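You operate a simulated robot arm through the tools that you are given. There is no shell and no other tool. Be economical: measure what you need, move in short steps, check, and stop when the job is done.

The job below is to be done with a simulated two-armed robot. You get a single attempt, and the scene is never put back.

TASK
Change the filter in the spare suction head.
Fine: grey one out into the green pan, yellow one in; hold the head for the cap and screw it down.

Only the result counts: the job must be done as asked and must still hold three seconds after the hand-in. Knocking over, shifting, dropping, spilling or breaking anything else fails it. A push-on lid holds only when it is set on centred and level and pressed home; a screw cap is set on level and turned clockwise until tight.

THE ROBOT
Two 7-joint arms with two-finger parallel grippers on one trunk, on a base that drives. Base frame: it is fixed to the floor where the robot stands at the start and does not move with it; the origin is under the middle of the robot, x ahead of it, y to its left, z up. Units: m, degrees, N and s.
The left shoulder is at the start at [0.06, 0.143, 0.965], the right one opposite. With the tool pointing down near the work surface each hand reaches from about 0.32 to 0.74 m from the robot's upright axis, wherever it stands, measured 20 degrees to its own side. Places, roughly: top of the hand-packing bench [0.8, -0.3, 0.8]; inside of the green pan [0.7, -0.4, 0.8]; filter well of the spare suction head [0.6, 0, 0.8]. Payload 1.57 kg a hand.
Tool frame (each hand has its own): the origin (TCP) lies between the finger pads and is the grasp point; the fingertips stand 0.03 m ahead of it; z points along the fingers, y is the line along which they close. The gripper opens to 0.11 m. The fingers are 0.024 m wide and 0.012 m thick; the gripper's body (0.048 by 0.112 m) begins 0.078 m behind the TCP.
Orientation is that of the tool frame in the base frame, as a unit quaternion [x, y, z, w]. With the fingers straight down and closing along the base's y, the tool's x points along the base's -x, its y along +y and its z along -z.

THE INTERFACE
- The arms move only by the tool play_rows. It takes "left_targets", "right_targets" or both (then of equal length, played together; a hand with none holds still); each is a list of rows, each a list of 7 numbers: the shift along the base's x, y, z in units of 400 mm (1.0 is 400 mm), then the turn, a rotation vector about the base's x, y, z in units of 60 degrees (1.0 is 60 degrees), then the finger opening in cm, from 0 to 11. In form: [[tx, ty, tz, wx, wy, wz, fingers], ...]. A call has 1 to 20 rows; each row is the pose to reach, as a shift and turn from the pose commanded when the call began. A call with a number of a shift or a turn outside -1 to 1 is refused whole. A row lasts 0.2 s, in which the tool goes at most 0.05 m and 8.6 degrees; a call with a longer step from one row to the next is refused whole, and so is a gripper value outside its range. A pose out of reach is approached as far as the arm can. The call stops where the force on the tool passes 90 N (or 10 N more than at its start, if that is more) or the arm is blocked; 0.2 s more then pass. The fingers move at their own pace (about 0.045 m/s each) and stop on an object; they squeeze with about 21 N. The grip force told is the motor's: it shows also when the fingers shut on nothing. Time passes only in rows, and 0.2 s behind the last, so rows that repeat a pose let the fingers close. It gives the time, the measured TCP pose, the force on the tool (base axes), the opening and the grip force at its end, in the units of the frame above (readings bear some noise), and new pictures: "show" is both (left out), scene, wrist or none (wrist: the cameras of the hands that moved).
- Cameras (640 x 400 px; columns grow to the right, rows downward): "scene" is now at [0.053, 0.0091, 1.5657]; the picture's right is [0.13, -0.99, 0.00], its down [-0.78, -0.10, -0.62] and it looks along [0.62, 0.08, -0.78] (base axes); focal length 280 px, centre (320, 200). "left" rides on the left gripper at [0.07, -0.016, -0.141] in its tool frame; the picture's right is [0.23, 0.97, 0.00], its down [-0.86, 0.20, -0.48] and it looks along [-0.47, 0.11, 0.88] (tool axes); focal length 222 px, centre (320, 200). "right" rides on the right gripper at [0.07, 0.016, -0.141] in its tool frame; the picture's right is [-0.23, 0.97, 0.00], its down [-0.86, -0.20, -0.48] and it looks along [-0.47, -0.11, 0.88] (tool axes); focal length 222 px, centre (320, 200). There is no depth. A picture from a camera that has moved, and an enlarged one, comes with that camera's place and axes in the base frame and with its lens. The place of the scene camera against the robot may be out by one fixed shift of up to 0.012 m in any direction.
- slide_trunk(by): slides the trunk up (or, below 0, down) by that many m; the arms and the scene camera ride with it, the base frame stays. It gives what a move gives, with no picture.
- base_move(legs): drives the robot by 1 to 6 legs, each [ahead, left, turn to the left] in m, m and degrees, along the robot's own axes; the way and the turn of a leg run together, so that a leg with both is an arc; at most 1.5 m and 180 degrees a leg. The arms and the cameras ride along, it lands a little off, and it stops where it bumps. It gives what a move gives, and a new picture of the scene camera.
- turn_head(pan, tilt): turns the head with the scene camera to pan (to the left, within 86 degrees either way) and tilt (down, from -29 to 69), counted from straight ahead of the robot. It gives what a move gives, and a new picture of the scene camera.
- inspect(camera, box): a new picture of the part [left, top, right, bottom] of that camera's present view, enlarged. No time passes.
- finish_job(): hands the job in; it is judged then, once.

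Work in short steps. Places have to be worked out from the pictures, the camera data and where the tool is seen: move nearer, look again, correct. Check each grasp and each placing, and mend what went wrong. You have 120 turns and 170 pictures in all, those below and enlarged ones among them. Open the grippers and draw the arms clear of the work before you hand the job in, unless the task says otherwise; then end with one line.

The tools are called after ">>>" by a JSON object that holds its "fn" and its "kwargs". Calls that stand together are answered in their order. play_rows: Moves the arms, as the interface text tells. Its arguments: {"type":"object","properties":{"left_targets":{"type":"array"},"right_targets":{"type":"array"},"show":{"type":"string","enum":["both","scene","wrist","none"]}},"required":[]} The other tools are called the same way: slide_trunk (by) slides the trunk up or down; base_move (legs) drives the base; turn_head (pan, tilt) turns the head that bears the scene camera; inspect (camera, box) takes an enlarged picture of a part of a camera's view; finish_job () hands the job in.

At the start:

```text
t: 0.0
left_tcp_pos: [0.4536, 0.2275, 1.1362]
left_ee_rot: [0.0, 1.0, 0.001, 0.0]
left_contact_force: [0.3, -0.1, 0.6]
left_finger_gap: 0.11
left_finger_force: 0.1
right_tcp_pos: [0.5369, -0.2541, 1.1223]
right_ee_rot: [-0.001, 1.0, 0.0, 0.001]
right_contact_force: [0.0, 0.4, -0.2]
right_finger_gap: 0.1099
right_finger_force: 0.0
trunk travel left (down, up): [-0.564, 0.026]
robot x, y, heading: [0.0015, 0.002, -0.1]
head pan, tilt: [7.5, 51.5]
```

scene: 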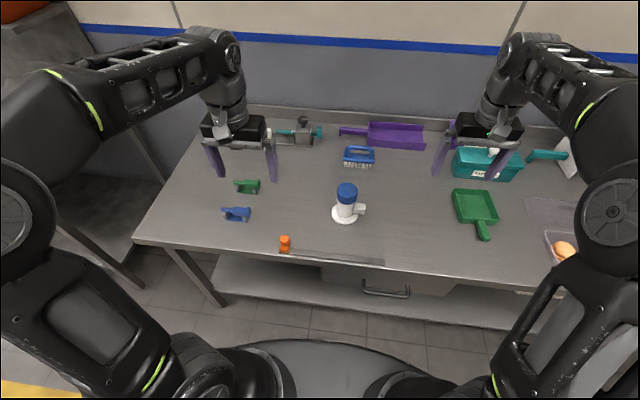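
right: 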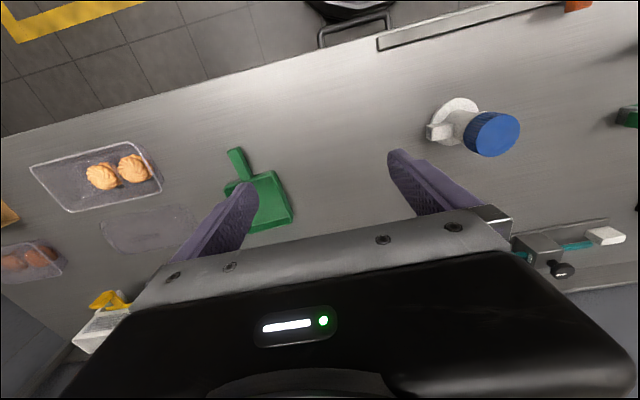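
left: 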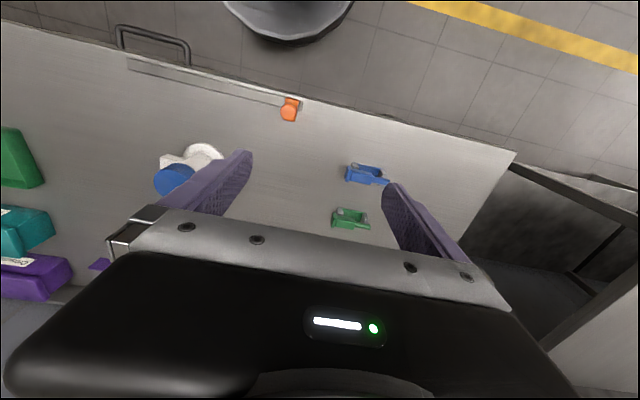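

The suction head (white body, blue cap) stands near the bench's front middle. I enlarge it and its surroundings to find the filters.

>>> {"fn": "inspect", "kwargs": {"camera": "scene", "box": [270, 160, 430, 260]}}

>>> {"fn": "inspect", "kwargs": {"camera": "scene", "box": [420, 120, 640, 290]}}

>>> {"fn": "inspect", "kwargs": {"camera": "scene", "box": [200, 100, 440, 250]}}

```text
4.00 times, centred on (350, 210) of scene
camera zoom: at [0.053, 0.0091, 1.5657], right [0.13, -0.99, 0.0], down [-0.78, -0.1, -0.62], along [0.62, 0.08, -0.78], focal length 1122 px, centre (200, 160)
```

zoom: 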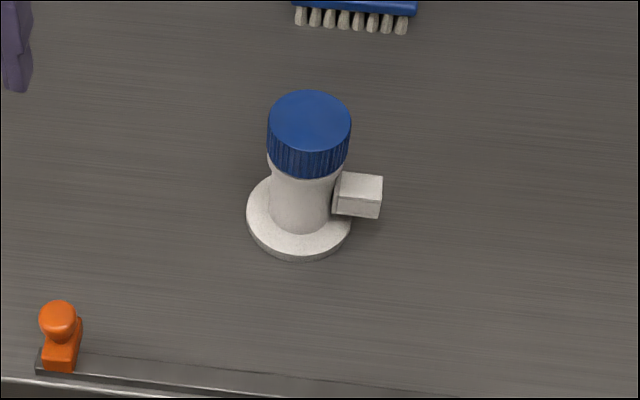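

```text
2.35 times, centred on (530, 205) of scene
camera zoom: at [0.053, 0.0091, 1.5657], right [0.13, -0.99, 0.0], down [-0.78, -0.1, -0.62], along [0.62, 0.08, -0.78], focal length 660 px, centre (-174, 188)
```

zoom: 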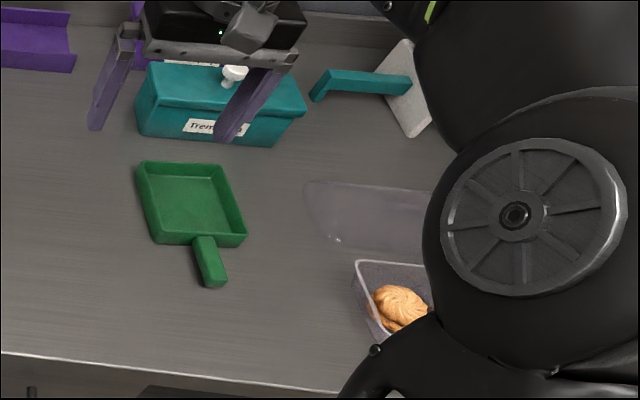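

```text
2.67 times, centred on (320, 175) of scene
camera zoom: at [0.053, 0.0091, 1.5657], right [0.13, -0.99, 0.0], down [-0.78, -0.1, -0.62], along [0.62, 0.08, -0.78], focal length 748 px, centre (320, 267)
```

zoom: 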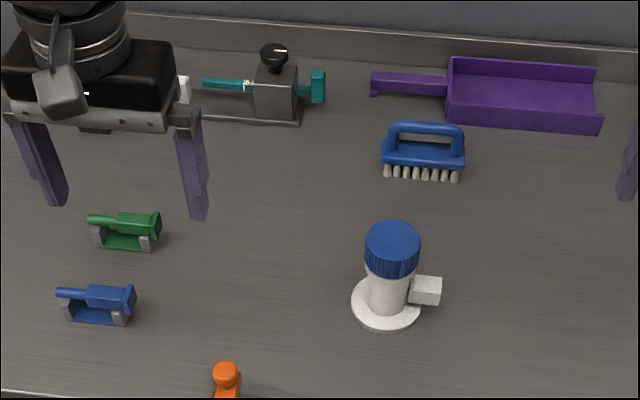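

No yellow filter in sight yet. I enlarge the right wrist view where something yellow shows, and look at the right and left with the head.

>>> {"fn": "inspect", "kwargs": {"camera": "right", "box": [0, 130, 200, 360]}}

>>> {"fn": "turn_head", "kwargs": {"pan": -40, "tilt": 40}}

>>> {"fn": "turn_head", "kwargs": {"pan": 50, "tilt": 40}}

```text
1.74 times, centred on (100, 245) of right
camera zoom: at [0.4665, -0.2372, 1.263], right [0.23, 0.97, 0.0], down [0.85, -0.2, 0.48], along [0.47, -0.11, -0.88], focal length 386 px, centre (703, 122)
```

zoom: 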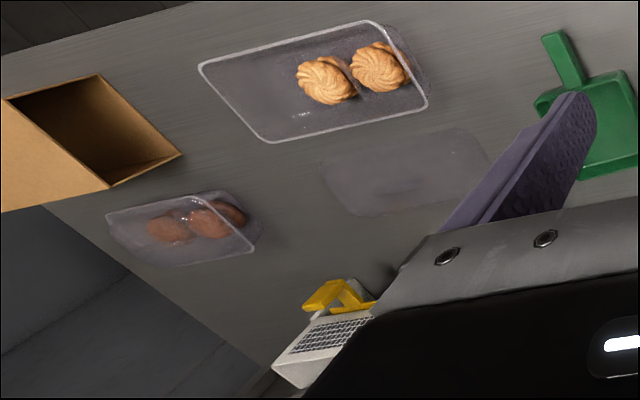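

```text
t: 1.1
left_tcp_pos: [0.4542, 0.2276, 1.1362]
left_ee_rot: [0.0, 1.0, 0.0, 0.0]
left_contact_force: [0.5, -0.2, 0.4]
left_finger_gap: 0.11
left_finger_force: 0.1
right_tcp_pos: [0.5353, -0.2546, 1.1233]
right_ee_rot: [0.0, 1.0, 0.0, 0.001]
right_contact_force: [0.1, 0.1, 0.5]
right_finger_gap: 0.11
right_finger_force: 0.0
trunk travel left (down, up): [-0.564, 0.026]
robot x, y, heading: [-0.0004, -0.0026, 0.0]
head pan, tilt: [-40.0, 40.0]
camera scene: at [0.0432, -0.0554, 1.5818], right [-0.64, -0.77, 0.0], down [-0.49, 0.41, -0.77], along [0.59, -0.49, -0.64], focal length 280 px, centre (320, 200)
```

scene: 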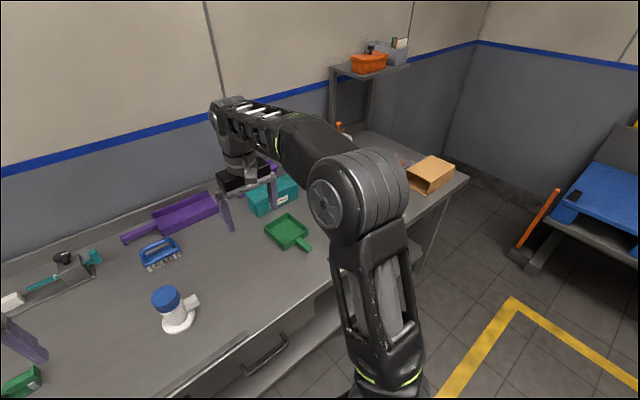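

```text
t: 2.8
left_tcp_pos: [0.4535, 0.2273, 1.1369]
left_ee_rot: [0.001, 1.0, 0.0, 0.0]
left_contact_force: [0.6, -0.4, -0.1]
left_finger_gap: 0.1099
left_finger_force: 0.0
right_tcp_pos: [0.535, -0.2551, 1.122]
right_ee_rot: [0.001, 1.0, 0.0, 0.001]
right_contact_force: [0.4, 0.3, -0.1]
right_finger_gap: 0.1102
right_finger_force: 0.1
trunk travel left (down, up): [-0.564, 0.026]
robot x, y, heading: [0.0009, -0.0041, -0.1]
head pan, tilt: [50.0, 40.0]
camera scene: at [0.0328, 0.0643, 1.5818], right [0.77, -0.64, 0.0], down [-0.41, -0.49, -0.77], along [0.49, 0.59, -0.64], focal length 280 px, centre (320, 200)
```

scene: 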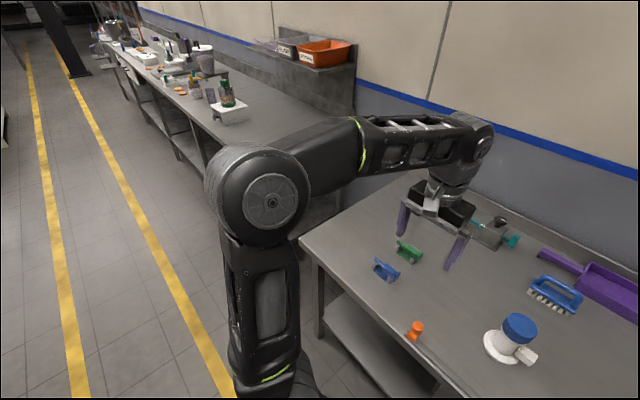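

Several labelled boxes could hold the spare filters: I read their labels.

>>> {"fn": "inspect", "kwargs": {"camera": "scene", "box": [240, 20, 370, 90]}}

>>> {"fn": "inspect", "kwargs": {"camera": "scene", "box": [90, 20, 260, 130]}}

>>> {"fn": "turn_head", "kwargs": {"pan": -30, "tilt": 35}}

>>> {"fn": "inspect", "kwargs": {"camera": "scene", "box": [160, 130, 320, 240]}}

>>> {"fn": "inspect", "kwargs": {"camera": "scene", "box": [250, 0, 430, 110]}}

```text
4.92 times, centred on (305, 55) of scene
camera zoom: at [0.0328, 0.0643, 1.5818], right [0.77, -0.64, 0.0], down [-0.41, -0.49, -0.77], along [0.49, 0.59, -0.64], focal length 1381 px, centre (394, 914)
```

zoom: 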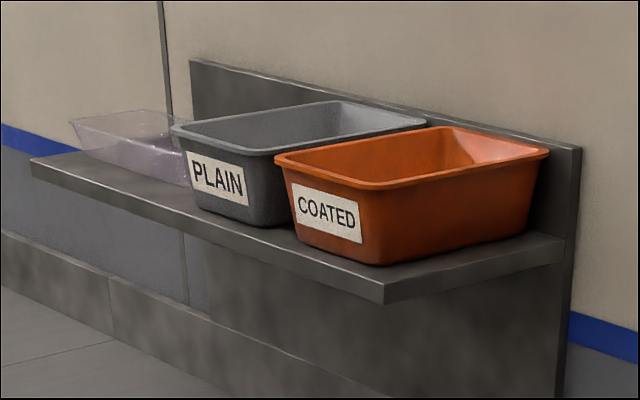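

```text
3.64 times, centred on (175, 75) of scene
camera zoom: at [0.0328, 0.0643, 1.5818], right [0.77, -0.64, 0.0], down [-0.41, -0.49, -0.77], along [0.49, 0.59, -0.64], focal length 1020 px, centre (847, 654)
```

zoom: 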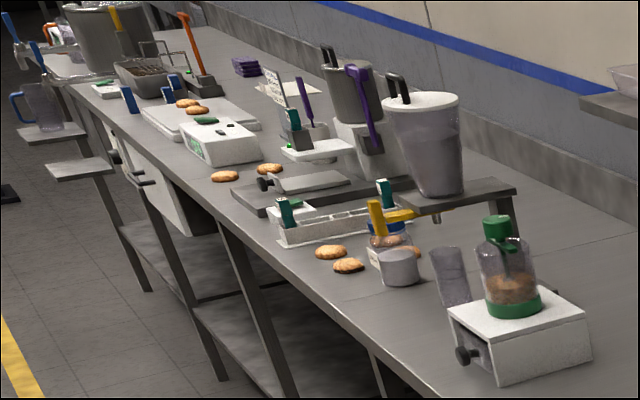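

```text
t: 4.3
left_tcp_pos: [0.4543, 0.2274, 1.1356]
left_ee_rot: [0.001, 1.0, 0.0, 0.0]
left_contact_force: [0.1, -0.1, 0.2]
left_finger_gap: 0.11
left_finger_force: 0.0
right_tcp_pos: [0.536, -0.2546, 1.1218]
right_ee_rot: [0.0, 1.0, 0.0, 0.001]
right_contact_force: [0.8, 0.5, -0.3]
right_finger_gap: 0.1099
right_finger_force: 0.0
trunk travel left (down, up): [-0.564, 0.026]
robot x, y, heading: [-0.0005, 0.0009, -0.1]
head pan, tilt: [-30.0, 35.0]
camera scene: at [0.0544, -0.0448, 1.5894], right [-0.5, -0.87, 0.0], down [-0.5, 0.29, -0.82], along [0.71, -0.41, -0.57], focal length 280 px, centre (320, 200)
```

scene: 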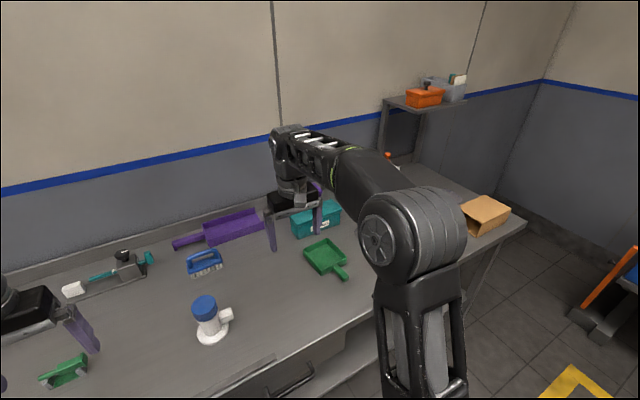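

```text
3.64 times, centred on (240, 185) of scene
camera zoom: at [0.0544, -0.0448, 1.5894], right [-0.5, -0.87, 0.0], down [-0.5, 0.29, -0.82], along [0.71, -0.41, -0.57], focal length 1020 px, centre (611, 254)
```

zoom: 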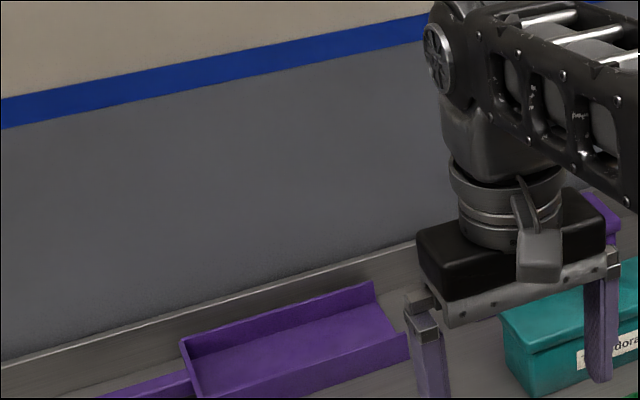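

```text
3.56 times, centred on (340, 55) of scene
camera zoom: at [0.0544, -0.0448, 1.5894], right [-0.5, -0.87, 0.0], down [-0.5, 0.29, -0.82], along [0.71, -0.41, -0.57], focal length 998 px, centre (249, 716)
```

zoom: 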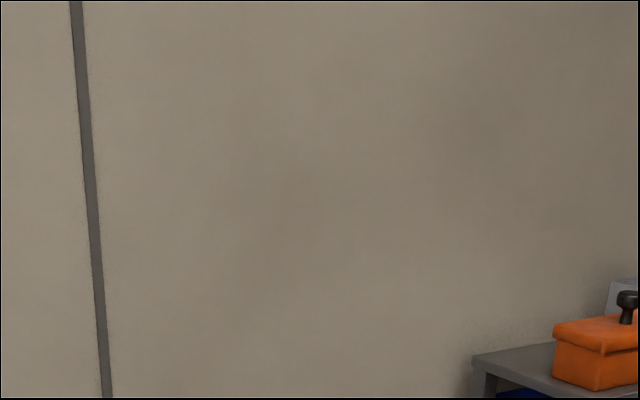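

>>> {"fn": "inspect", "kwargs": {"camera": "scene", "box": [380, 60, 500, 170]}}

>>> {"fn": "inspect", "kwargs": {"camera": "scene", "box": [275, 185, 355, 245]}}

>>> {"fn": "inspect", "kwargs": {"camera": "left", "box": [0, 120, 160, 320]}}

```text
3.64 times, centred on (440, 115) of scene
camera zoom: at [0.0544, -0.0448, 1.5894], right [-0.5, -0.87, 0.0], down [-0.5, 0.29, -0.82], along [0.71, -0.41, -0.57], focal length 1020 px, centre (-116, 509)
```

zoom: 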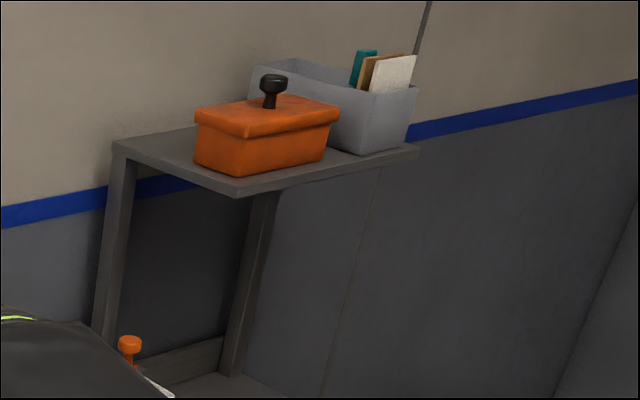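

```text
6.67 times, centred on (315, 215) of scene
camera zoom: at [0.0544, -0.0448, 1.5894], right [-0.5, -0.87, 0.0], down [-0.5, 0.29, -0.82], along [0.71, -0.41, -0.57], focal length 1870 px, centre (353, 100)
```

zoom: 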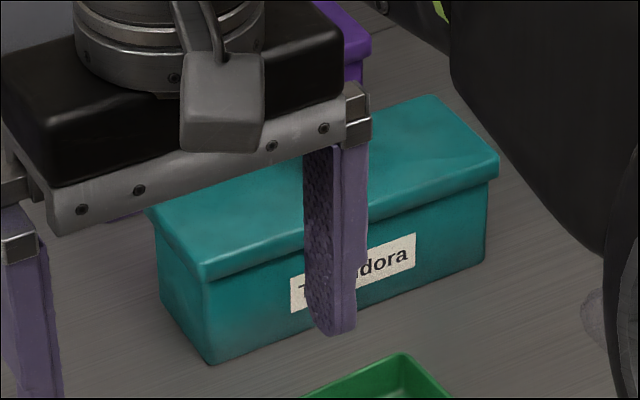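

```text
2.00 times, centred on (80, 220) of left
camera zoom: at [0.3848, 0.2103, 1.2787], right [-0.23, 0.97, 0.0], down [0.86, 0.2, 0.48], along [0.47, 0.11, -0.88], focal length 444 px, centre (800, 160)
```

zoom: 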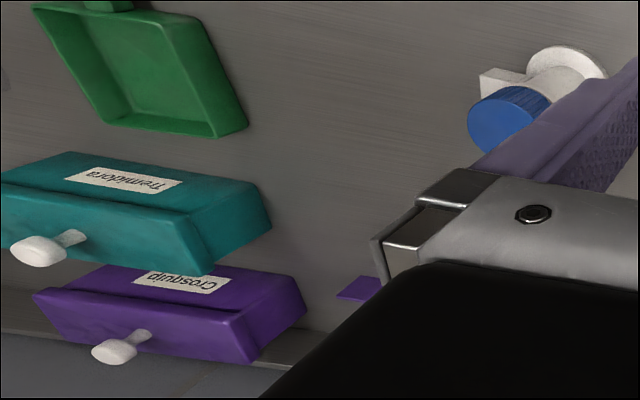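

There are two spare-part boxes, "Tremidora" (teal) and "Crosquip" (purple); the head may carry a brand mark. I look closely at the head from both wrist cameras.

>>> {"fn": "inspect", "kwargs": {"camera": "right", "box": [410, 80, 540, 170]}}

>>> {"fn": "inspect", "kwargs": {"camera": "left", "box": [140, 130, 250, 210]}}

>>> {"fn": "inspect", "kwargs": {"camera": "scene", "box": [170, 280, 250, 350]}}

```text
4.44 times, centred on (475, 125) of right
camera zoom: at [0.4665, -0.2372, 1.263], right [0.23, 0.97, 0.0], down [0.85, -0.2, 0.48], along [0.47, -0.11, -0.88], focal length 987 px, centre (-369, 533)
```

zoom: 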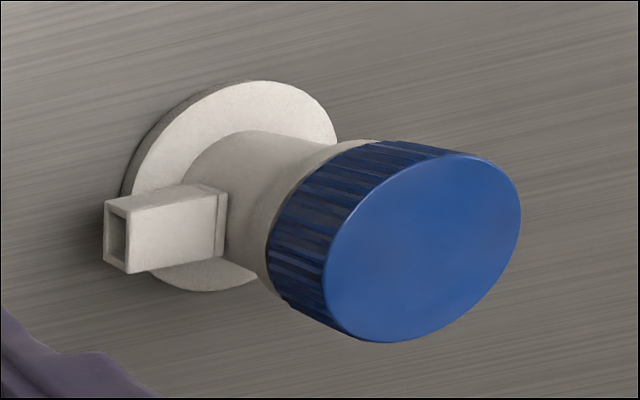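

```text
5.00 times, centred on (195, 170) of left
camera zoom: at [0.3848, 0.2103, 1.2787], right [-0.23, 0.97, 0.0], down [0.86, 0.2, 0.48], along [0.47, 0.11, -0.88], focal length 1111 px, centre (945, 350)
```

zoom: 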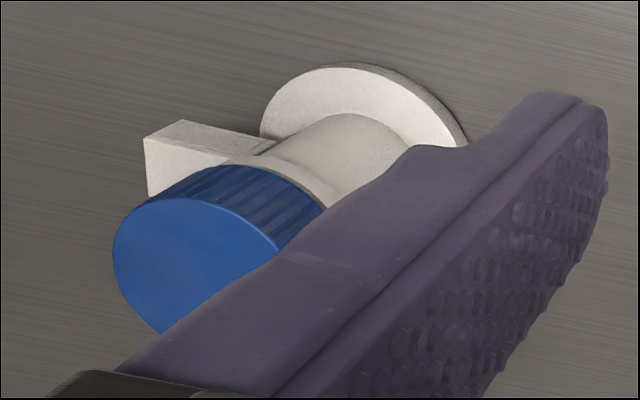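

```text
5.71 times, centred on (210, 315) of scene
camera zoom: at [0.0544, -0.0448, 1.5894], right [-0.5, -0.87, 0.0], down [-0.5, 0.29, -0.82], along [0.71, -0.41, -0.57], focal length 1603 px, centre (949, -457)
```

zoom: 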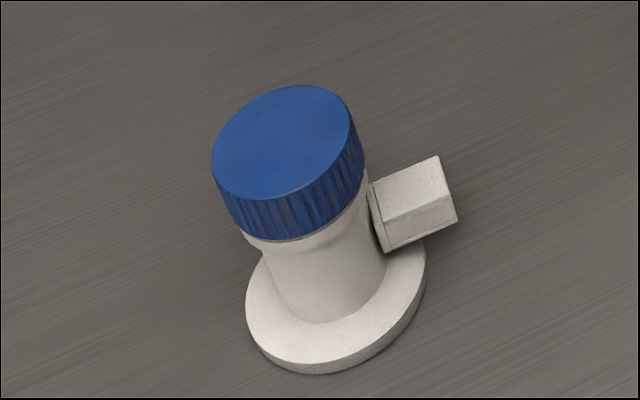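

No brand on the head as seen. I look at the bench front/drawer, and everything to the right behind the arm.

>>> {"fn": "turn_head", "kwargs": {"pan": 0, "tilt": 62}}

>>> {"fn": "inspect", "kwargs": {"camera": "scene", "box": [240, 160, 440, 300]}}

>>> {"fn": "turn_head", "kwargs": {"pan": -75, "tilt": 30}}

>>> {"fn": "turn_head", "kwargs": {"pan": 0, "tilt": 10}}

```text
t: 5.3
left_tcp_pos: [0.454, 0.2264, 1.1352]
left_ee_rot: [-0.001, 1.0, -0.001, 0.0]
left_contact_force: [-0.2, -1.1, 0.9]
left_finger_gap: 0.1101
left_finger_force: 0.0
right_tcp_pos: [0.5353, -0.2554, 1.1212]
right_ee_rot: [0.0, 1.0, 0.0, 0.001]
right_contact_force: [0.5, 0.0, 1.0]
right_finger_gap: 0.11
right_finger_force: 0.0
trunk travel left (down, up): [-0.564, 0.026]
robot x, y, heading: [-0.0009, -0.0026, 0.2]
head pan, tilt: [0.0, 62.0]
camera scene: at [0.0424, -0.0009, 1.5528], right [0.0, -1.0, 0.0], down [-0.88, 0.0, -0.47], along [0.47, 0.0, -0.88], focal length 280 px, centre (320, 200)
```

scene: 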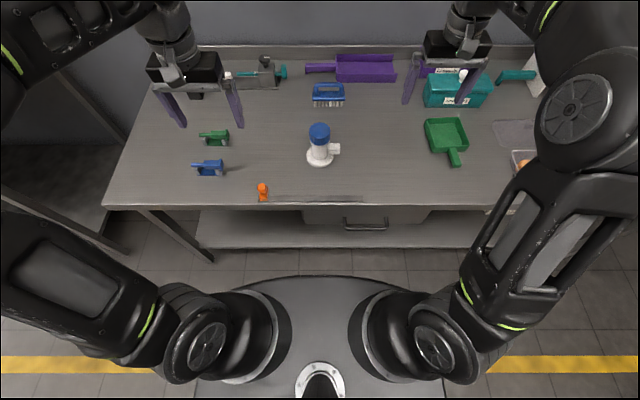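

```text
2.86 times, centred on (340, 230) of scene
camera zoom: at [0.0424, -0.0009, 1.5528], right [0.0, -1.0, 0.0], down [-0.88, 0.0, -0.47], along [0.47, 0.0, -0.88], focal length 802 px, centre (263, 114)
```

zoom: 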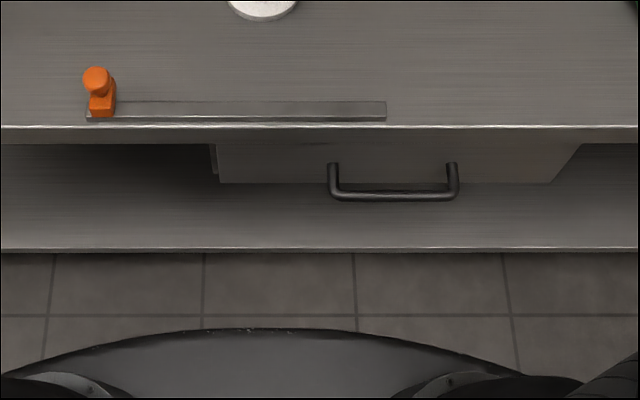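

```text
t: 6.8
left_tcp_pos: [0.4549, 0.227, 1.1357]
left_ee_rot: [0.001, 1.0, -0.001, 0.0]
left_contact_force: [-0.9, 0.9, 0.5]
left_finger_gap: 0.11
left_finger_force: 0.0
right_tcp_pos: [0.5365, -0.2546, 1.1228]
right_ee_rot: [0.0, 1.0, 0.001, 0.001]
right_contact_force: [-0.3, -0.2, 0.4]
right_finger_gap: 0.1099
right_finger_force: 0.1
trunk travel left (down, up): [-0.564, 0.026]
robot x, y, heading: [0.002, -0.0033, 0.1]
head pan, tilt: [-75.0, 30.0]
camera scene: at [0.0015, -0.0881, 1.5971], right [-0.97, -0.26, 0.0], down [-0.13, 0.48, -0.87], along [0.22, -0.84, -0.5], focal length 280 px, centre (320, 200)
```

scene: 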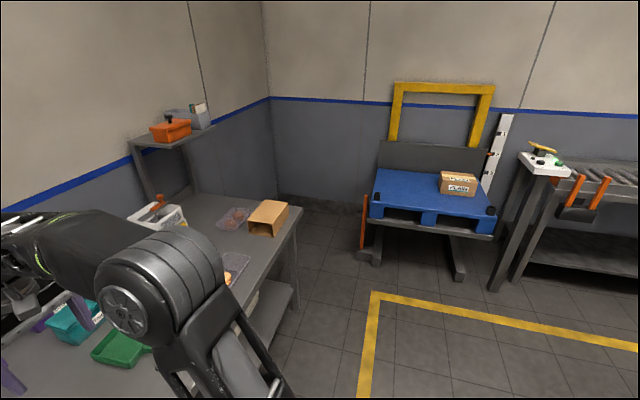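

```text
t: 8.2
left_tcp_pos: [0.4533, 0.2256, 1.136]
left_ee_rot: [0.0, 1.0, 0.0, 0.0]
left_contact_force: [0.3, 0.8, 0.4]
left_finger_gap: 0.11
left_finger_force: 0.0
right_tcp_pos: [0.5362, -0.2554, 1.1216]
right_ee_rot: [0.0, 1.0, 0.0, 0.001]
right_contact_force: [0.4, -0.3, -0.4]
right_finger_gap: 0.1098
right_finger_force: 0.1
trunk travel left (down, up): [-0.564, 0.026]
robot x, y, heading: [0.0019, 0.0032, 0.0]
head pan, tilt: [0.0, 10.0]
camera scene: at [0.071, -0.0009, 1.6295], right [0.0, -1.0, 0.0], down [-0.17, 0.0, -0.98], along [0.98, 0.0, -0.17], focal length 280 px, centre (320, 200)
```

scene: 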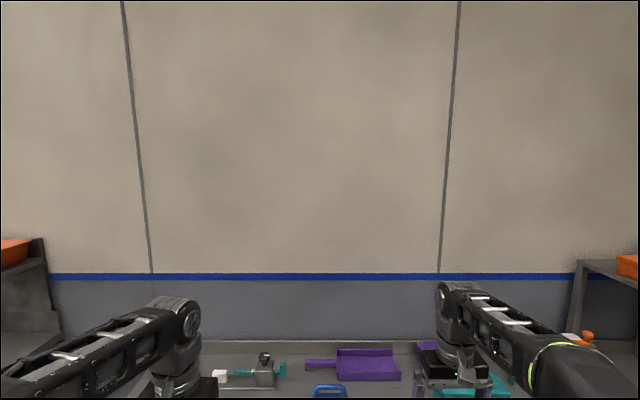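

The back of the head is still unseen; I swing the left hand round so its wrist camera looks at the head's far side.

>>> {"fn": "play_rows", "kwargs": {"left_targets": [[0.06, -0.02, -0.01, 0, 0, -0.1, 11], [0.12, -0.04, -0.02, 0, 0, -0.2, 11], [0.18, -0.06, -0.03, 0, 0, -0.3, 11], [0.24, -0.08, -0.04, 0, 0, -0.4, 11], [0.3, -0.1, -0.05, 0, 0, -0.5, 11], [0.36, -0.12, -0.06, 0, 0, -0.6, 11], [0.42, -0.14, -0.07, 0, 0, -0.7, 11], [0.48, -0.16, -0.08, 0, 0, -0.8, 11], [0.54, -0.18, -0.09, 0, 0, -0.9, 11], [0.6, -0.2, -0.1, 0, 0, -1.0, 11]], "show": "none"}}

>>> {"fn": "play_rows", "kwargs": {"left_targets": [[0, 0, 0, 0, 0, -0.1, 11], [0, 0, 0, 0, 0, -0.2, 11], [0, 0, 0, 0, 0, -0.3, 11], [0, 0, 0, 0, 0, -0.4, 11], [0, 0, 0, 0, 0, -0.5, 11], [0, 0, 0, 0, 0, -0.6, 11], [0, 0, 0, 0, 0, -0.7, 11], [0, 0, 0, 0, 0, -0.8, 11], [0, 0, 0, 0, 0, -0.9, 11], [0, 0, 0, 0, 0, -1.0, 11]], "show": "wrist"}}

```text
t: 10.4
left_tcp_pos: [0.6055, 0.088, 1.1538]
left_ee_rot: [0.516, 0.854, 0.04, 0.059]
left_contact_force: [2.3, -0.9, -1.2]
left_finger_gap: 0.1104
left_finger_force: 0.1
left hand out of reach, approached as far as the arm can: row 5, 6, 7, 8, 9, 10
right_tcp_pos: [0.5419, -0.2614, 1.1177]
right_ee_rot: [0.0, 1.0, 0.002, -0.002]
right_contact_force: [0.6, -2.5, -1.6]
right_finger_gap: 0.11
right_finger_force: 0.1
trunk travel left (down, up): [-0.564, 0.026]
robot x, y, heading: [0.0006, -0.0025, -0.1]
head pan, tilt: [0.0, 10.0]
```

```text
t: 12.6
left_tcp_pos: [0.5995, 0.0918, 1.1547]
left_ee_rot: [0.803, 0.591, 0.016, 0.077]
left_contact_force: [-0.3, 0.3, 0.4]
left_finger_gap: 0.1101
left_finger_force: 0.0
left hand out of reach, approached as far as the arm can: row 7, 8, 9, 10
right_tcp_pos: [0.5369, -0.2546, 1.1218]
right_ee_rot: [-0.001, 1.0, 0.0, 0.002]
right_contact_force: [-0.1, 1.1, -0.7]
right_finger_gap: 0.1101
right_finger_force: 0.0
trunk travel left (down, up): [-0.564, 0.026]
robot x, y, heading: [0.0014, 0.0043, -0.0]
head pan, tilt: [0.0, 10.0]
camera left: at [0.5896, 0.1774, 1.2879], right [0.99, -0.07, 0.12], down [-0.12, -0.82, 0.56], along [0.06, -0.57, -0.82], focal length 222 px, centre (320, 200)
```

left: 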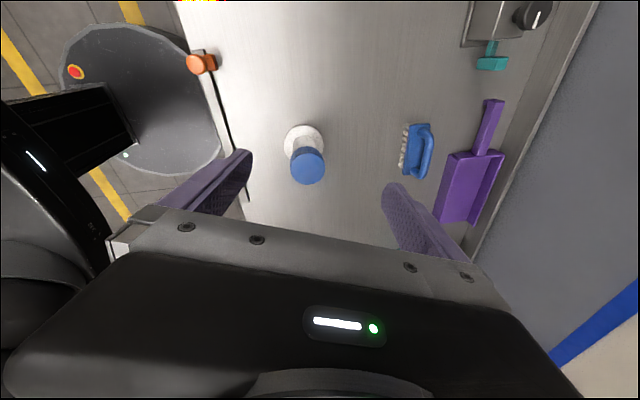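

>>> {"fn": "inspect", "kwargs": {"camera": "left", "box": [260, 110, 350, 200]}}

>>> {"fn": "turn_head", "kwargs": {"pan": 0, "tilt": 52}}

```text
4.44 times, centred on (305, 155) of left
camera zoom: at [0.5896, 0.1774, 1.2879], right [0.99, -0.07, 0.12], down [-0.12, -0.82, 0.56], along [0.06, -0.57, -0.82], focal length 987 px, centre (387, 400)
```

zoom: 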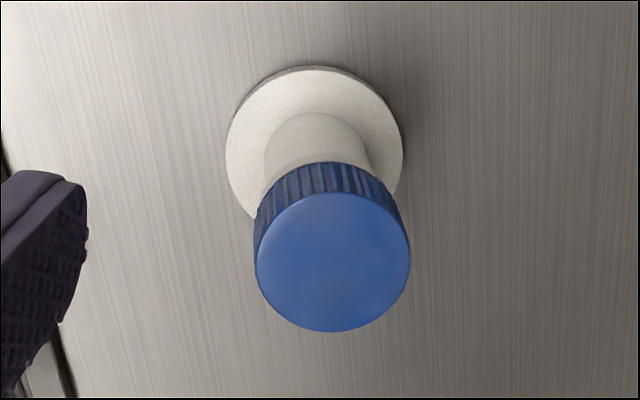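

```text
t: 13.7
left_tcp_pos: [0.6002, 0.091, 1.1536]
left_ee_rot: [0.803, 0.591, 0.016, 0.077]
left_contact_force: [0.1, 0.2, 0.6]
left_finger_gap: 0.1099
left_finger_force: 0.1
right_tcp_pos: [0.5357, -0.2557, 1.1224]
right_ee_rot: [0.0, 1.0, 0.0, 0.0]
right_contact_force: [-0.1, -0.2, -0.3]
right_finger_gap: 0.11
right_finger_force: 0.1
trunk travel left (down, up): [-0.564, 0.026]
robot x, y, heading: [0.0015, 0.0022, 0.2]
head pan, tilt: [0.0, 52.0]
camera scene: at [0.0533, -0.0008, 1.565], right [0.0, -1.0, 0.0], down [-0.79, 0.0, -0.62], along [0.62, 0.0, -0.79], focal length 280 px, centre (320, 200)
```

scene: 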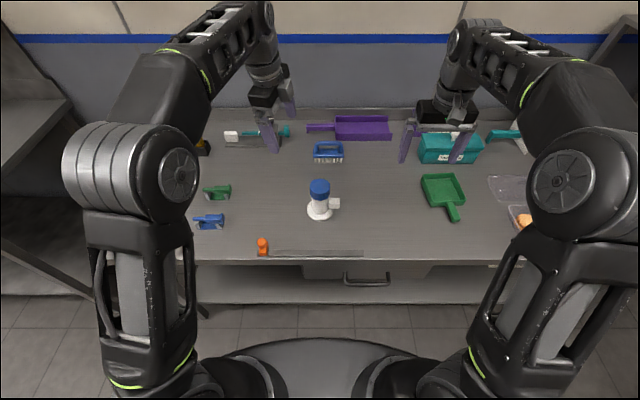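

The wrist view puts the head at about (0.598, 0.000), cap top z≈0.93, cap Ø≈0.062. No brand visible; I plan to hold the body with the left hand from the left (tilted), and unscrew with the right. First I bring the left hand lower and out to the left, yaw −90°.

>>> {"fn": "play_rows", "kwargs": {"left_targets": [[0, 0.04, -0.05, 0, 0, 0.04, 11], [0, 0.08, -0.1, 0, 0, 0.08, 11], [0, 0.12, -0.15, 0, 0, 0.12, 11], [0, 0.16, -0.2, 0, 0, 0.16, 11], [0, 0.2, -0.25, 0, 0, 0.2, 11], [0, 0.25, -0.3, 0, 0, 0.24, 11], [0, 0.3, -0.335, 0, 0, 0.29, 11], [0, 0.3, -0.335, 0, 0, 0.29, 11]], "show": "none"}}

```text
t: 15.5
left_tcp_pos: [0.6011, 0.2117, 1.0202]
left_ee_rot: [0.704, 0.706, 0.027, 0.073]
left_contact_force: [0.1, 0.1, -0.1]
left_finger_gap: 0.1102
left_finger_force: 0.3
right_tcp_pos: [0.5354, -0.2556, 1.1231]
right_ee_rot: [0.0, 1.0, 0.0, 0.0]
right_contact_force: [-0.3, -0.6, -0.3]
right_finger_gap: 0.11
right_finger_force: 0.1
trunk travel left (down, up): [-0.564, 0.026]
robot x, y, heading: [0.0012, -0.004, 0.4]
head pan, tilt: [0.0, 52.0]
```

I now tilt the left hand 60° so that it points right‑and‑down toward the head, staying back at y≈0.15.

>>> {"fn": "play_rows", "kwargs": {"left_targets": [[0, -0.02, -0.023, -0.117, 0.015, -0.009, 11], [0, -0.04, -0.046, -0.234, 0.03, -0.018, 11], [-0.002, -0.06, -0.069, -0.351, 0.045, -0.027, 11], [-0.003, -0.08, -0.092, -0.468, 0.06, -0.036, 11], [-0.004, -0.1, -0.115, -0.585, 0.075, -0.045, 11], [-0.005, -0.12, -0.138, -0.702, 0.09, -0.054, 11], [-0.006, -0.14, -0.16, -0.819, 0.105, -0.063, 11], [-0.0075, -0.155, -0.183, -0.936, 0.121, -0.072, 11], [-0.0075, -0.155, -0.183, -0.936, 0.121, -0.072, 11]]}}

```text
t: 17.5
left_tcp_pos: [0.5961, 0.1484, 0.9473]
left_ee_rot: [0.613, 0.612, -0.354, 0.354]
left_contact_force: [0.2, 0.3, 0.5]
left_finger_gap: 0.1102
left_finger_force: 0.1
right_tcp_pos: [0.536, -0.2553, 1.123]
right_ee_rot: [0.0, 1.0, 0.0, 0.001]
right_contact_force: [-0.3, -0.2, 0.5]
right_finger_gap: 0.1098
right_finger_force: 0.0
trunk travel left (down, up): [-0.564, 0.026]
robot x, y, heading: [-0.0005, 0.0006, -0.3]
head pan, tilt: [0.0, 52.0]
camera scene: at [0.0529, -0.0011, 1.565], right [0.0, -1.0, 0.0], down [-0.79, 0.0, -0.62], along [0.62, 0.0, -0.79], focal length 280 px, centre (320, 200)
camera left: at [0.5811, 0.3064, 0.9592], right [0.97, 0.11, -0.2], down [0.2, -0.01, 0.98], along [0.11, -0.99, -0.03], focal length 222 px, centre (320, 200)
```

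scene: 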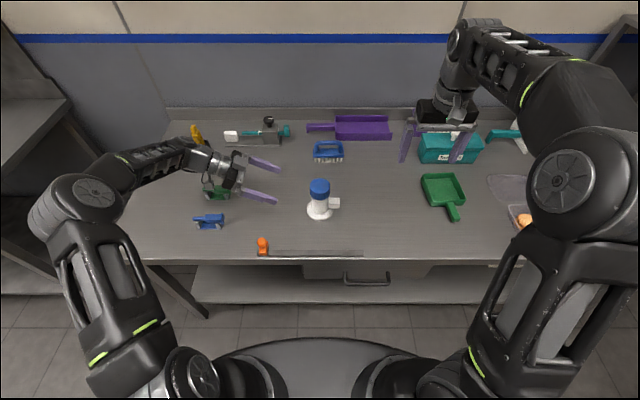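
left: 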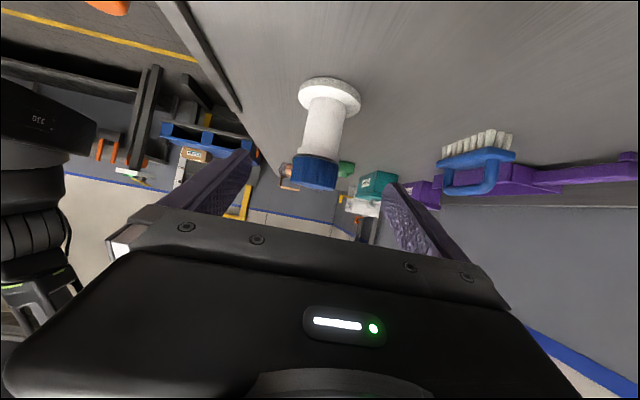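

Orientation is right. I zoom in to measure the head's heights from this level view.

>>> {"fn": "inspect", "kwargs": {"camera": "left", "box": [260, 60, 400, 210]}}

```text
2.67 times, centred on (330, 135) of left
camera zoom: at [0.5811, 0.3064, 0.9592], right [0.97, 0.11, -0.2], down [0.2, -0.01, 0.98], along [0.11, -0.99, -0.03], focal length 592 px, centre (293, 373)
```

zoom: 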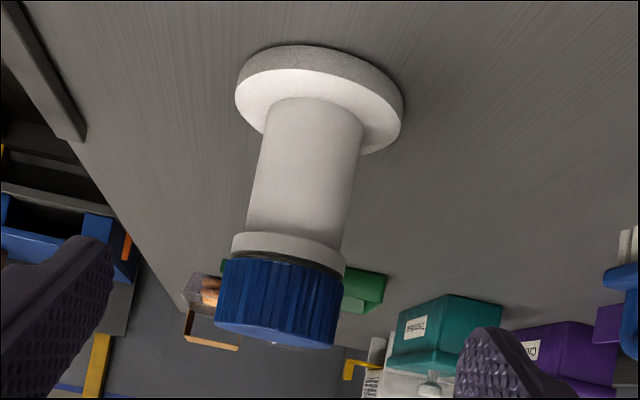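

Axis at x≈0.600, cap z 0.901–0.933, neck ring 0.885–0.90, body Ø≈0.05. I advance the left hand along its fingers to the body at z≈0.85, still open.

>>> {"fn": "play_rows", "kwargs": {"left_targets": [[0.002, -0.07, -0.045, 0, 0, 0, 11], [0.004, -0.14, -0.09, 0, 0, 0, 11], [0.006, -0.21, -0.135, 0, 0, 0, 11], [0.008, -0.28, -0.18, 0, 0, 0, 11], [0.01, -0.33, -0.212, 0, 0, 0, 11], [0.01, -0.363, -0.235, 0, 0, 0, 11], [0.01, -0.363, -0.235, 0, 0, 0, 11]]}}

>>> {"fn": "inspect", "kwargs": {"camera": "scene", "box": [240, 150, 400, 250]}}

```text
t: 19.1
left_tcp_pos: [0.5997, 0.0036, 0.8528]
left_ee_rot: [0.613, 0.612, -0.354, 0.353]
left_contact_force: [0.3, 0.2, 0.7]
left_finger_gap: 0.1099
left_finger_force: 0.0
right_tcp_pos: [0.5362, -0.2557, 1.1226]
right_ee_rot: [0.0, 1.0, 0.0, 0.0]
right_contact_force: [0.7, 0.0, -0.8]
right_finger_gap: 0.1098
right_finger_force: 0.0
trunk travel left (down, up): [-0.564, 0.026]
robot x, y, heading: [0.0, 0.0005, -0.1]
head pan, tilt: [0.0, 52.0]
camera scene: at [0.0532, -0.0008, 1.565], right [0.0, -1.0, 0.0], down [-0.79, 0.0, -0.62], along [0.62, 0.0, -0.79], focal length 280 px, centre (320, 200)
camera left: at [0.5836, 0.1606, 0.8642], right [0.97, 0.11, -0.2], down [0.2, -0.01, 0.98], along [0.11, -0.99, -0.04], focal length 222 px, centre (320, 200)
```

scene: 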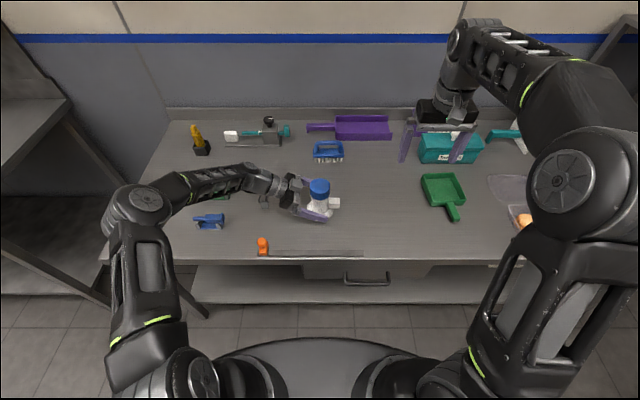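
left: 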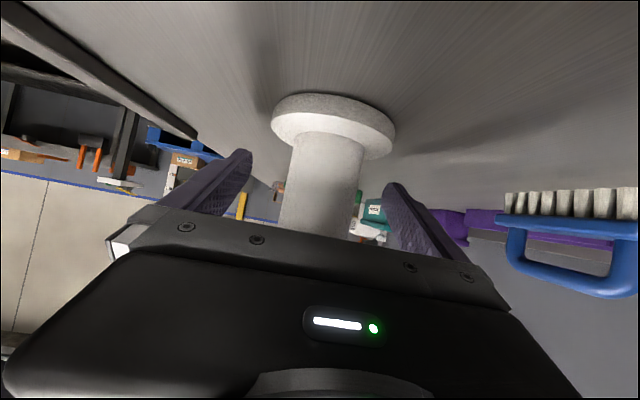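

```text
4.00 times, centred on (320, 200) of scene
camera zoom: at [0.0532, -0.0008, 1.565], right [0.0, -1.0, 0.0], down [-0.79, 0.0, -0.62], along [0.62, 0.0, -0.79], focal length 1122 px, centre (320, 200)
```

zoom: 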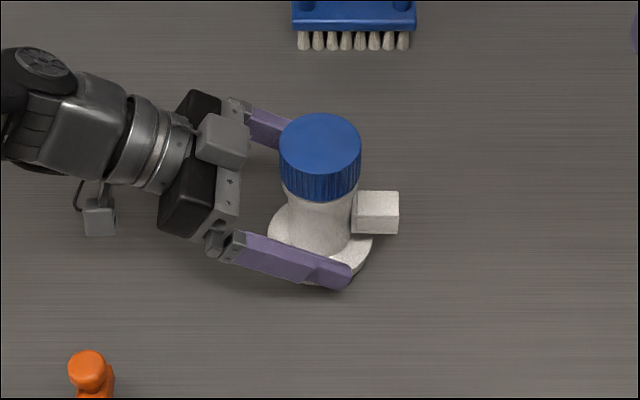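

Well placed and centred between the fingers. I close the left gripper on the body, and at the same time bring the right hand over the cap, turned so it closes along x.

>>> {"fn": "play_rows", "kwargs": {"left_targets": [[0, 0, 0, 0, 0, 0, 9], [0, 0, 0, 0, 0, 0, 7.5], [0, 0, 0, 0, 0, 0, 6.5], [0, 0, 0, 0, 0, 0, 5.8], [0, 0, 0, 0, 0, 0, 5.3], [0, 0, 0, 0, 0, 0, 4.8], [0, 0, 0, 0, 0, 0, 4], [0, 0, 0, 0, 0, 0, 3], [0, 0, 0, 0, 0, 0, 3]], "show": "wrist"}}

```text
t: 21.1
left_tcp_pos: [0.6, 0.0043, 0.8535]
left_ee_rot: [0.612, 0.613, -0.353, 0.354]
left_contact_force: [2.2, 1.4, 1.7]
left_finger_gap: 0.0486
left_finger_force: 20.9
right_tcp_pos: [0.5355, -0.2565, 1.1236]
right_ee_rot: [-0.001, 1.0, -0.001, 0.0]
right_contact_force: [0.4, 0.4, -0.3]
right_finger_gap: 0.11
right_finger_force: 0.1
trunk travel left (down, up): [-0.564, 0.026]
robot x, y, heading: [0.0001, -0.0013, -0.1]
head pan, tilt: [0.0, 52.0]
camera left: at [0.5839, 0.1609, 0.8643], right [0.97, 0.11, -0.2], down [0.2, -0.01, 0.98], along [0.11, -0.99, -0.04], focal length 222 px, centre (320, 200)
```

left: 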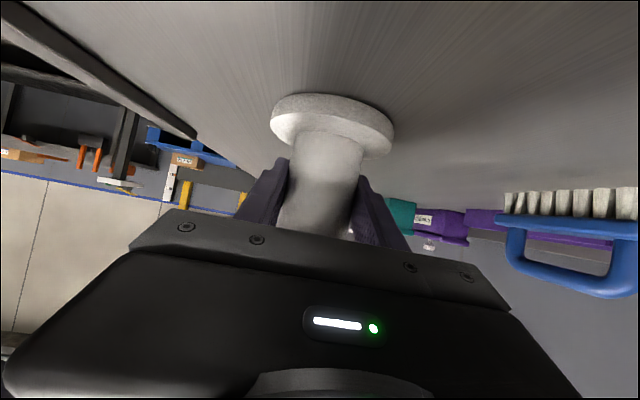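

Left holds the body firmly (0.0486 m). Now the right hand goes above the cap with yaw +40°, height 1.03.

>>> {"fn": "play_rows", "kwargs": {"right_targets": [[0.02, 0.08, -0.01, 0, 0, 0.083, 9], [0.04, 0.16, -0.03, 0, 0, 0.167, 9], [0.06, 0.24, -0.06, 0, 0, 0.25, 9], [0.08, 0.32, -0.09, 0, 0, 0.333, 9], [0.1, 0.4, -0.12, 0, 0, 0.417, 9], [0.12, 0.48, -0.15, 0, 0, 0.5, 9], [0.14, 0.56, -0.19, 0, 0, 0.583, 9], [0.16, 0.639, -0.231, 0, 0, 0.667, 9], [0.16, 0.639, -0.231, 0, 0, 0.667, 9]], "show": "both"}}

>>> {"fn": "inspect", "kwargs": {"camera": "scene", "box": [240, 130, 400, 230]}}

```text
t: 23.1
left_tcp_pos: [0.5989, 0.0043, 0.8533]
left_ee_rot: [0.613, 0.612, -0.354, 0.353]
left_contact_force: [-1.5, -1.0, 1.1]
left_finger_gap: 0.0485
left_finger_force: 21.2
right_tcp_pos: [0.6027, 0.001, 1.0302]
right_ee_rot: [-0.344, 0.939, 0.001, 0.001]
right_contact_force: [-0.9, 0.0, 0.6]
right_finger_gap: 0.0901
right_finger_force: 0.0
trunk travel left (down, up): [-0.564, 0.026]
robot x, y, heading: [-0.0055, -0.0003, 0.1]
head pan, tilt: [0.0, 52.0]
camera scene: at [0.053, -0.0009, 1.565], right [0.0, -1.0, 0.0], down [-0.79, 0.0, -0.62], along [0.62, 0.0, -0.79], focal length 280 px, centre (320, 200)
camera right: at [0.5382, -0.0299, 1.1701], right [-0.45, 0.89, 0.0], down [0.78, 0.4, 0.48], along [0.43, 0.22, -0.88], focal length 222 px, centre (320, 200)
```

scene: 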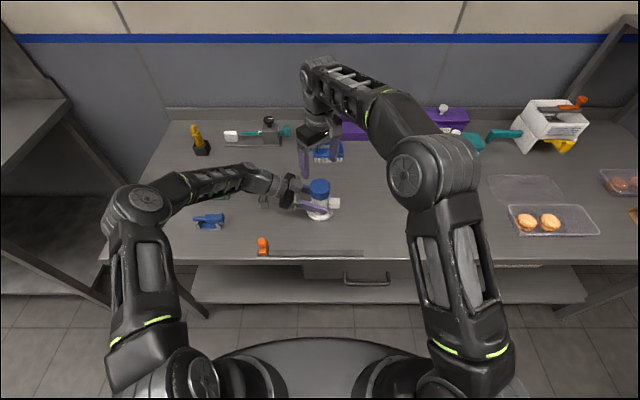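
right: 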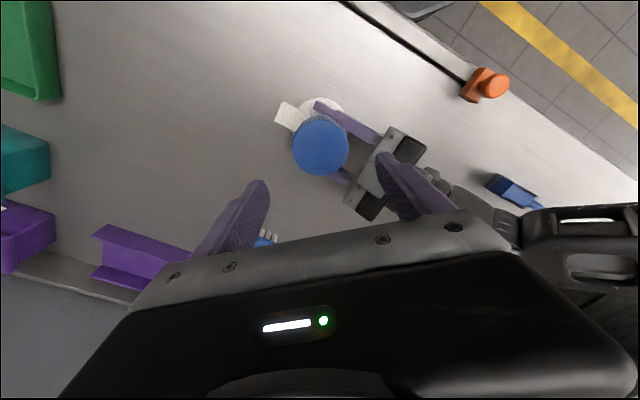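

```text
4.00 times, centred on (320, 180) of scene
camera zoom: at [0.053, -0.0009, 1.565], right [0.0, -1.0, 0.0], down [-0.79, 0.0, -0.62], along [0.62, 0.0, -0.79], focal length 1122 px, centre (320, 280)
```

zoom: 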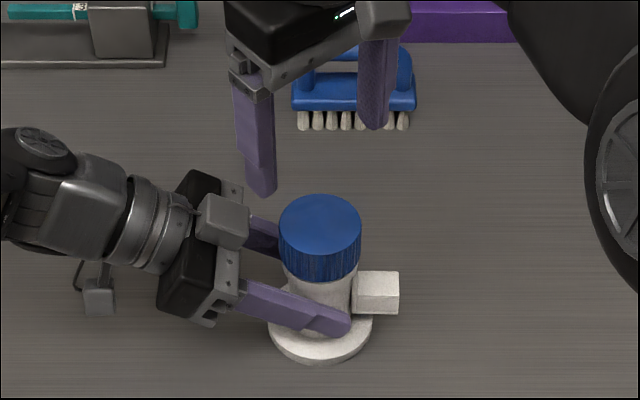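

Cap centre from the wrist camera ≈ (0.597, 0.000). I descend straight to z≈0.936 around the cap with the fingers at 8.5 cm, and close.

>>> {"fn": "play_rows", "kwargs": {"right_targets": [[-0.009, -0.003, -0.06, 0, 0, 0, 8.5], [-0.009, -0.003, -0.12, 0, 0, 0, 8.5], [-0.009, -0.003, -0.18, 0, 0, 0, 8.5], [-0.009, -0.003, -0.235, 0, 0, 0, 8.5], [-0.009, -0.003, -0.235, 0, 0, 0, 8.5]], "show": "wrist"}}

>>> {"fn": "inspect", "kwargs": {"camera": "scene", "box": [240, 130, 400, 230]}}

```text
t: 24.3
left_tcp_pos: [0.5993, 0.0044, 0.8518]
left_ee_rot: [0.612, 0.612, -0.353, 0.354]
left_contact_force: [-1.8, -0.5, 0.5]
left_finger_gap: 0.0484
left_finger_force: 21.0
right_tcp_pos: [0.5978, -0.0003, 0.9373]
right_ee_rot: [-0.342, 0.94, 0.001, 0.001]
right_contact_force: [0.3, -0.2, 0.8]
right_finger_gap: 0.0849
right_finger_force: 0.0
trunk travel left (down, up): [-0.564, 0.026]
robot x, y, heading: [-0.0, 0.001, 0.2]
head pan, tilt: [0.0, 52.0]
camera right: at [0.5331, -0.031, 1.0779], right [-0.45, 0.89, 0.0], down [0.78, 0.4, 0.48], along [0.43, 0.22, -0.88], focal length 222 px, centre (320, 200)
```

right: 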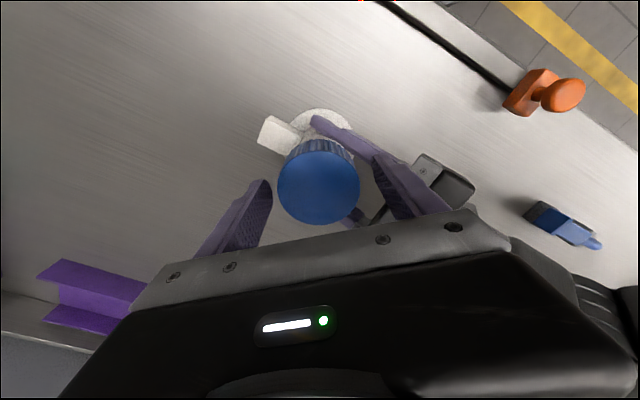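

```text
4.00 times, centred on (320, 180) of scene
camera zoom: at [0.0531, -0.0008, 1.565], right [0.0, -1.0, 0.0], down [-0.79, 0.0, -0.62], along [0.62, 0.0, -0.79], focal length 1122 px, centre (320, 280)
```

zoom: 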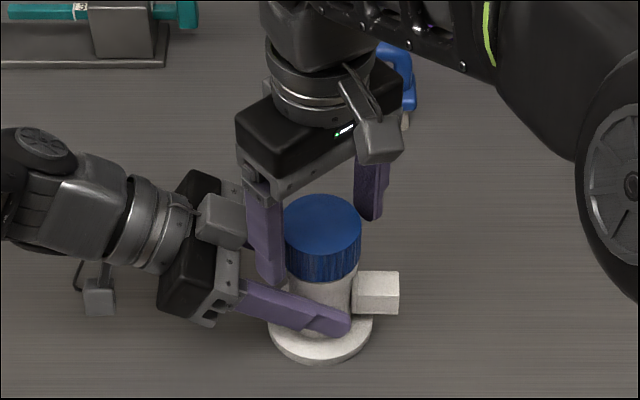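

Fingers straddle the cap. Close, then turn 60° counter‑clockwise.

>>> {"fn": "play_rows", "kwargs": {"right_targets": [[0, 0, 0, 0, 0, 0, 6.5], [0, 0, 0, 0, 0, 0, 5], [0, 0, 0, 0, 0, 0, 4], [0, 0, 0, 0, 0, 0, 4], [0, 0, 0, 0, 0, 0, 4]], "show": "none"}}

>>> {"fn": "play_rows", "kwargs": {"right_targets": [[0, 0, 0, 0, 0, 0.1, 4], [0, 0, 0, 0, 0, 0.2, 4], [0, 0, 0, 0, 0, 0.3, 4], [0, 0, 0, 0, 0, 0.4, 4], [0, 0, 0, 0, 0, 0.5, 4], [0, 0, 0, 0, 0, 0.6, 4], [0, 0, 0, 0, 0, 0.7, 4], [0, 0, 0, 0, 0, 0.8, 4], [0, 0, 0, 0, 0, 0.9, 4], [0, 0, 0, 0, 0, 1.0, 4]], "show": "both"}}

>>> {"fn": "inspect", "kwargs": {"camera": "scene", "box": [240, 130, 400, 230]}}

```text
t: 25.5
left_tcp_pos: [0.6002, 0.0044, 0.8524]
left_ee_rot: [0.613, 0.612, -0.354, 0.353]
left_contact_force: [-6.4, 4.9, 3.2]
left_finger_gap: 0.0485
left_finger_force: 21.3
right_tcp_pos: [0.5975, -0.0012, 0.9378]
right_ee_rot: [-0.342, 0.94, -0.001, 0.001]
right_contact_force: [6.9, -6.0, -0.6]
right_finger_gap: 0.0601
right_finger_force: 21.3
trunk travel left (down, up): [-0.564, 0.026]
robot x, y, heading: [-0.0011, 0.0001, -0.0]
head pan, tilt: [0.0, 52.0]
```

```text
t: 27.7
left_tcp_pos: [0.5979, 0.0031, 0.8525]
left_ee_rot: [0.612, 0.613, -0.353, 0.354]
left_contact_force: [-16.7, 8.7, 0.1]
left_finger_gap: 0.0489
left_finger_force: 20.6
right_tcp_pos: [0.5969, -0.0006, 0.9368]
right_ee_rot: [0.767, -0.642, 0.002, -0.002]
right_contact_force: [22.1, -7.6, 17.4]
right_finger_gap: 0.0604
right_finger_force: 20.8
trunk travel left (down, up): [-0.564, 0.026]
robot x, y, heading: [0.0008, 0.003, -0.1]
head pan, tilt: [0.0, 52.0]
camera scene: at [0.0523, -0.0007, 1.5651], right [0.0, -1.0, 0.0], down [-0.79, 0.0, -0.62], along [0.62, 0.0, -0.79], focal length 280 px, centre (320, 200)
camera right: at [0.5927, -0.071, 1.0781], right [-1.0, 0.05, -0.01], down [0.04, 0.88, 0.48], along [0.03, 0.48, -0.88], focal length 222 px, centre (320, 200)
```

scene: 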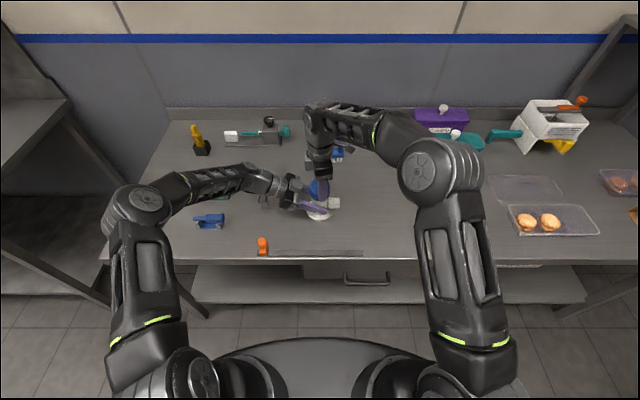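
right: 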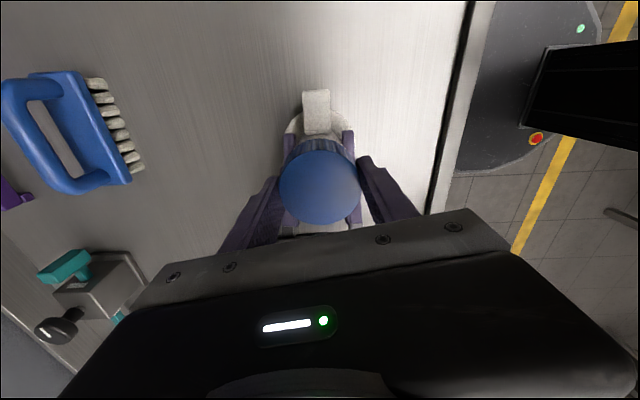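

```text
4.00 times, centred on (320, 180) of scene
camera zoom: at [0.0523, -0.0007, 1.5651], right [0.0, -1.0, 0.0], down [-0.79, 0.0, -0.62], along [0.62, 0.0, -0.79], focal length 1122 px, centre (320, 280)
```

zoom: 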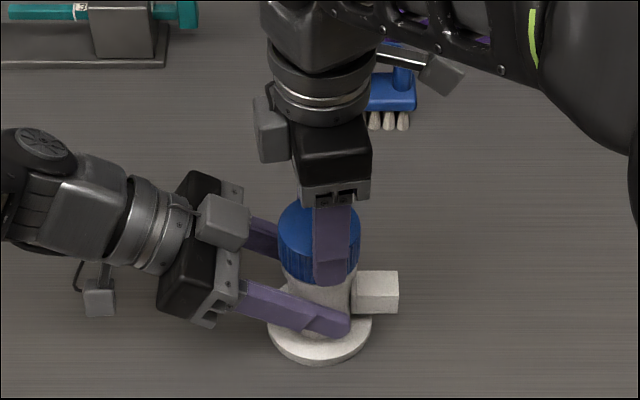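

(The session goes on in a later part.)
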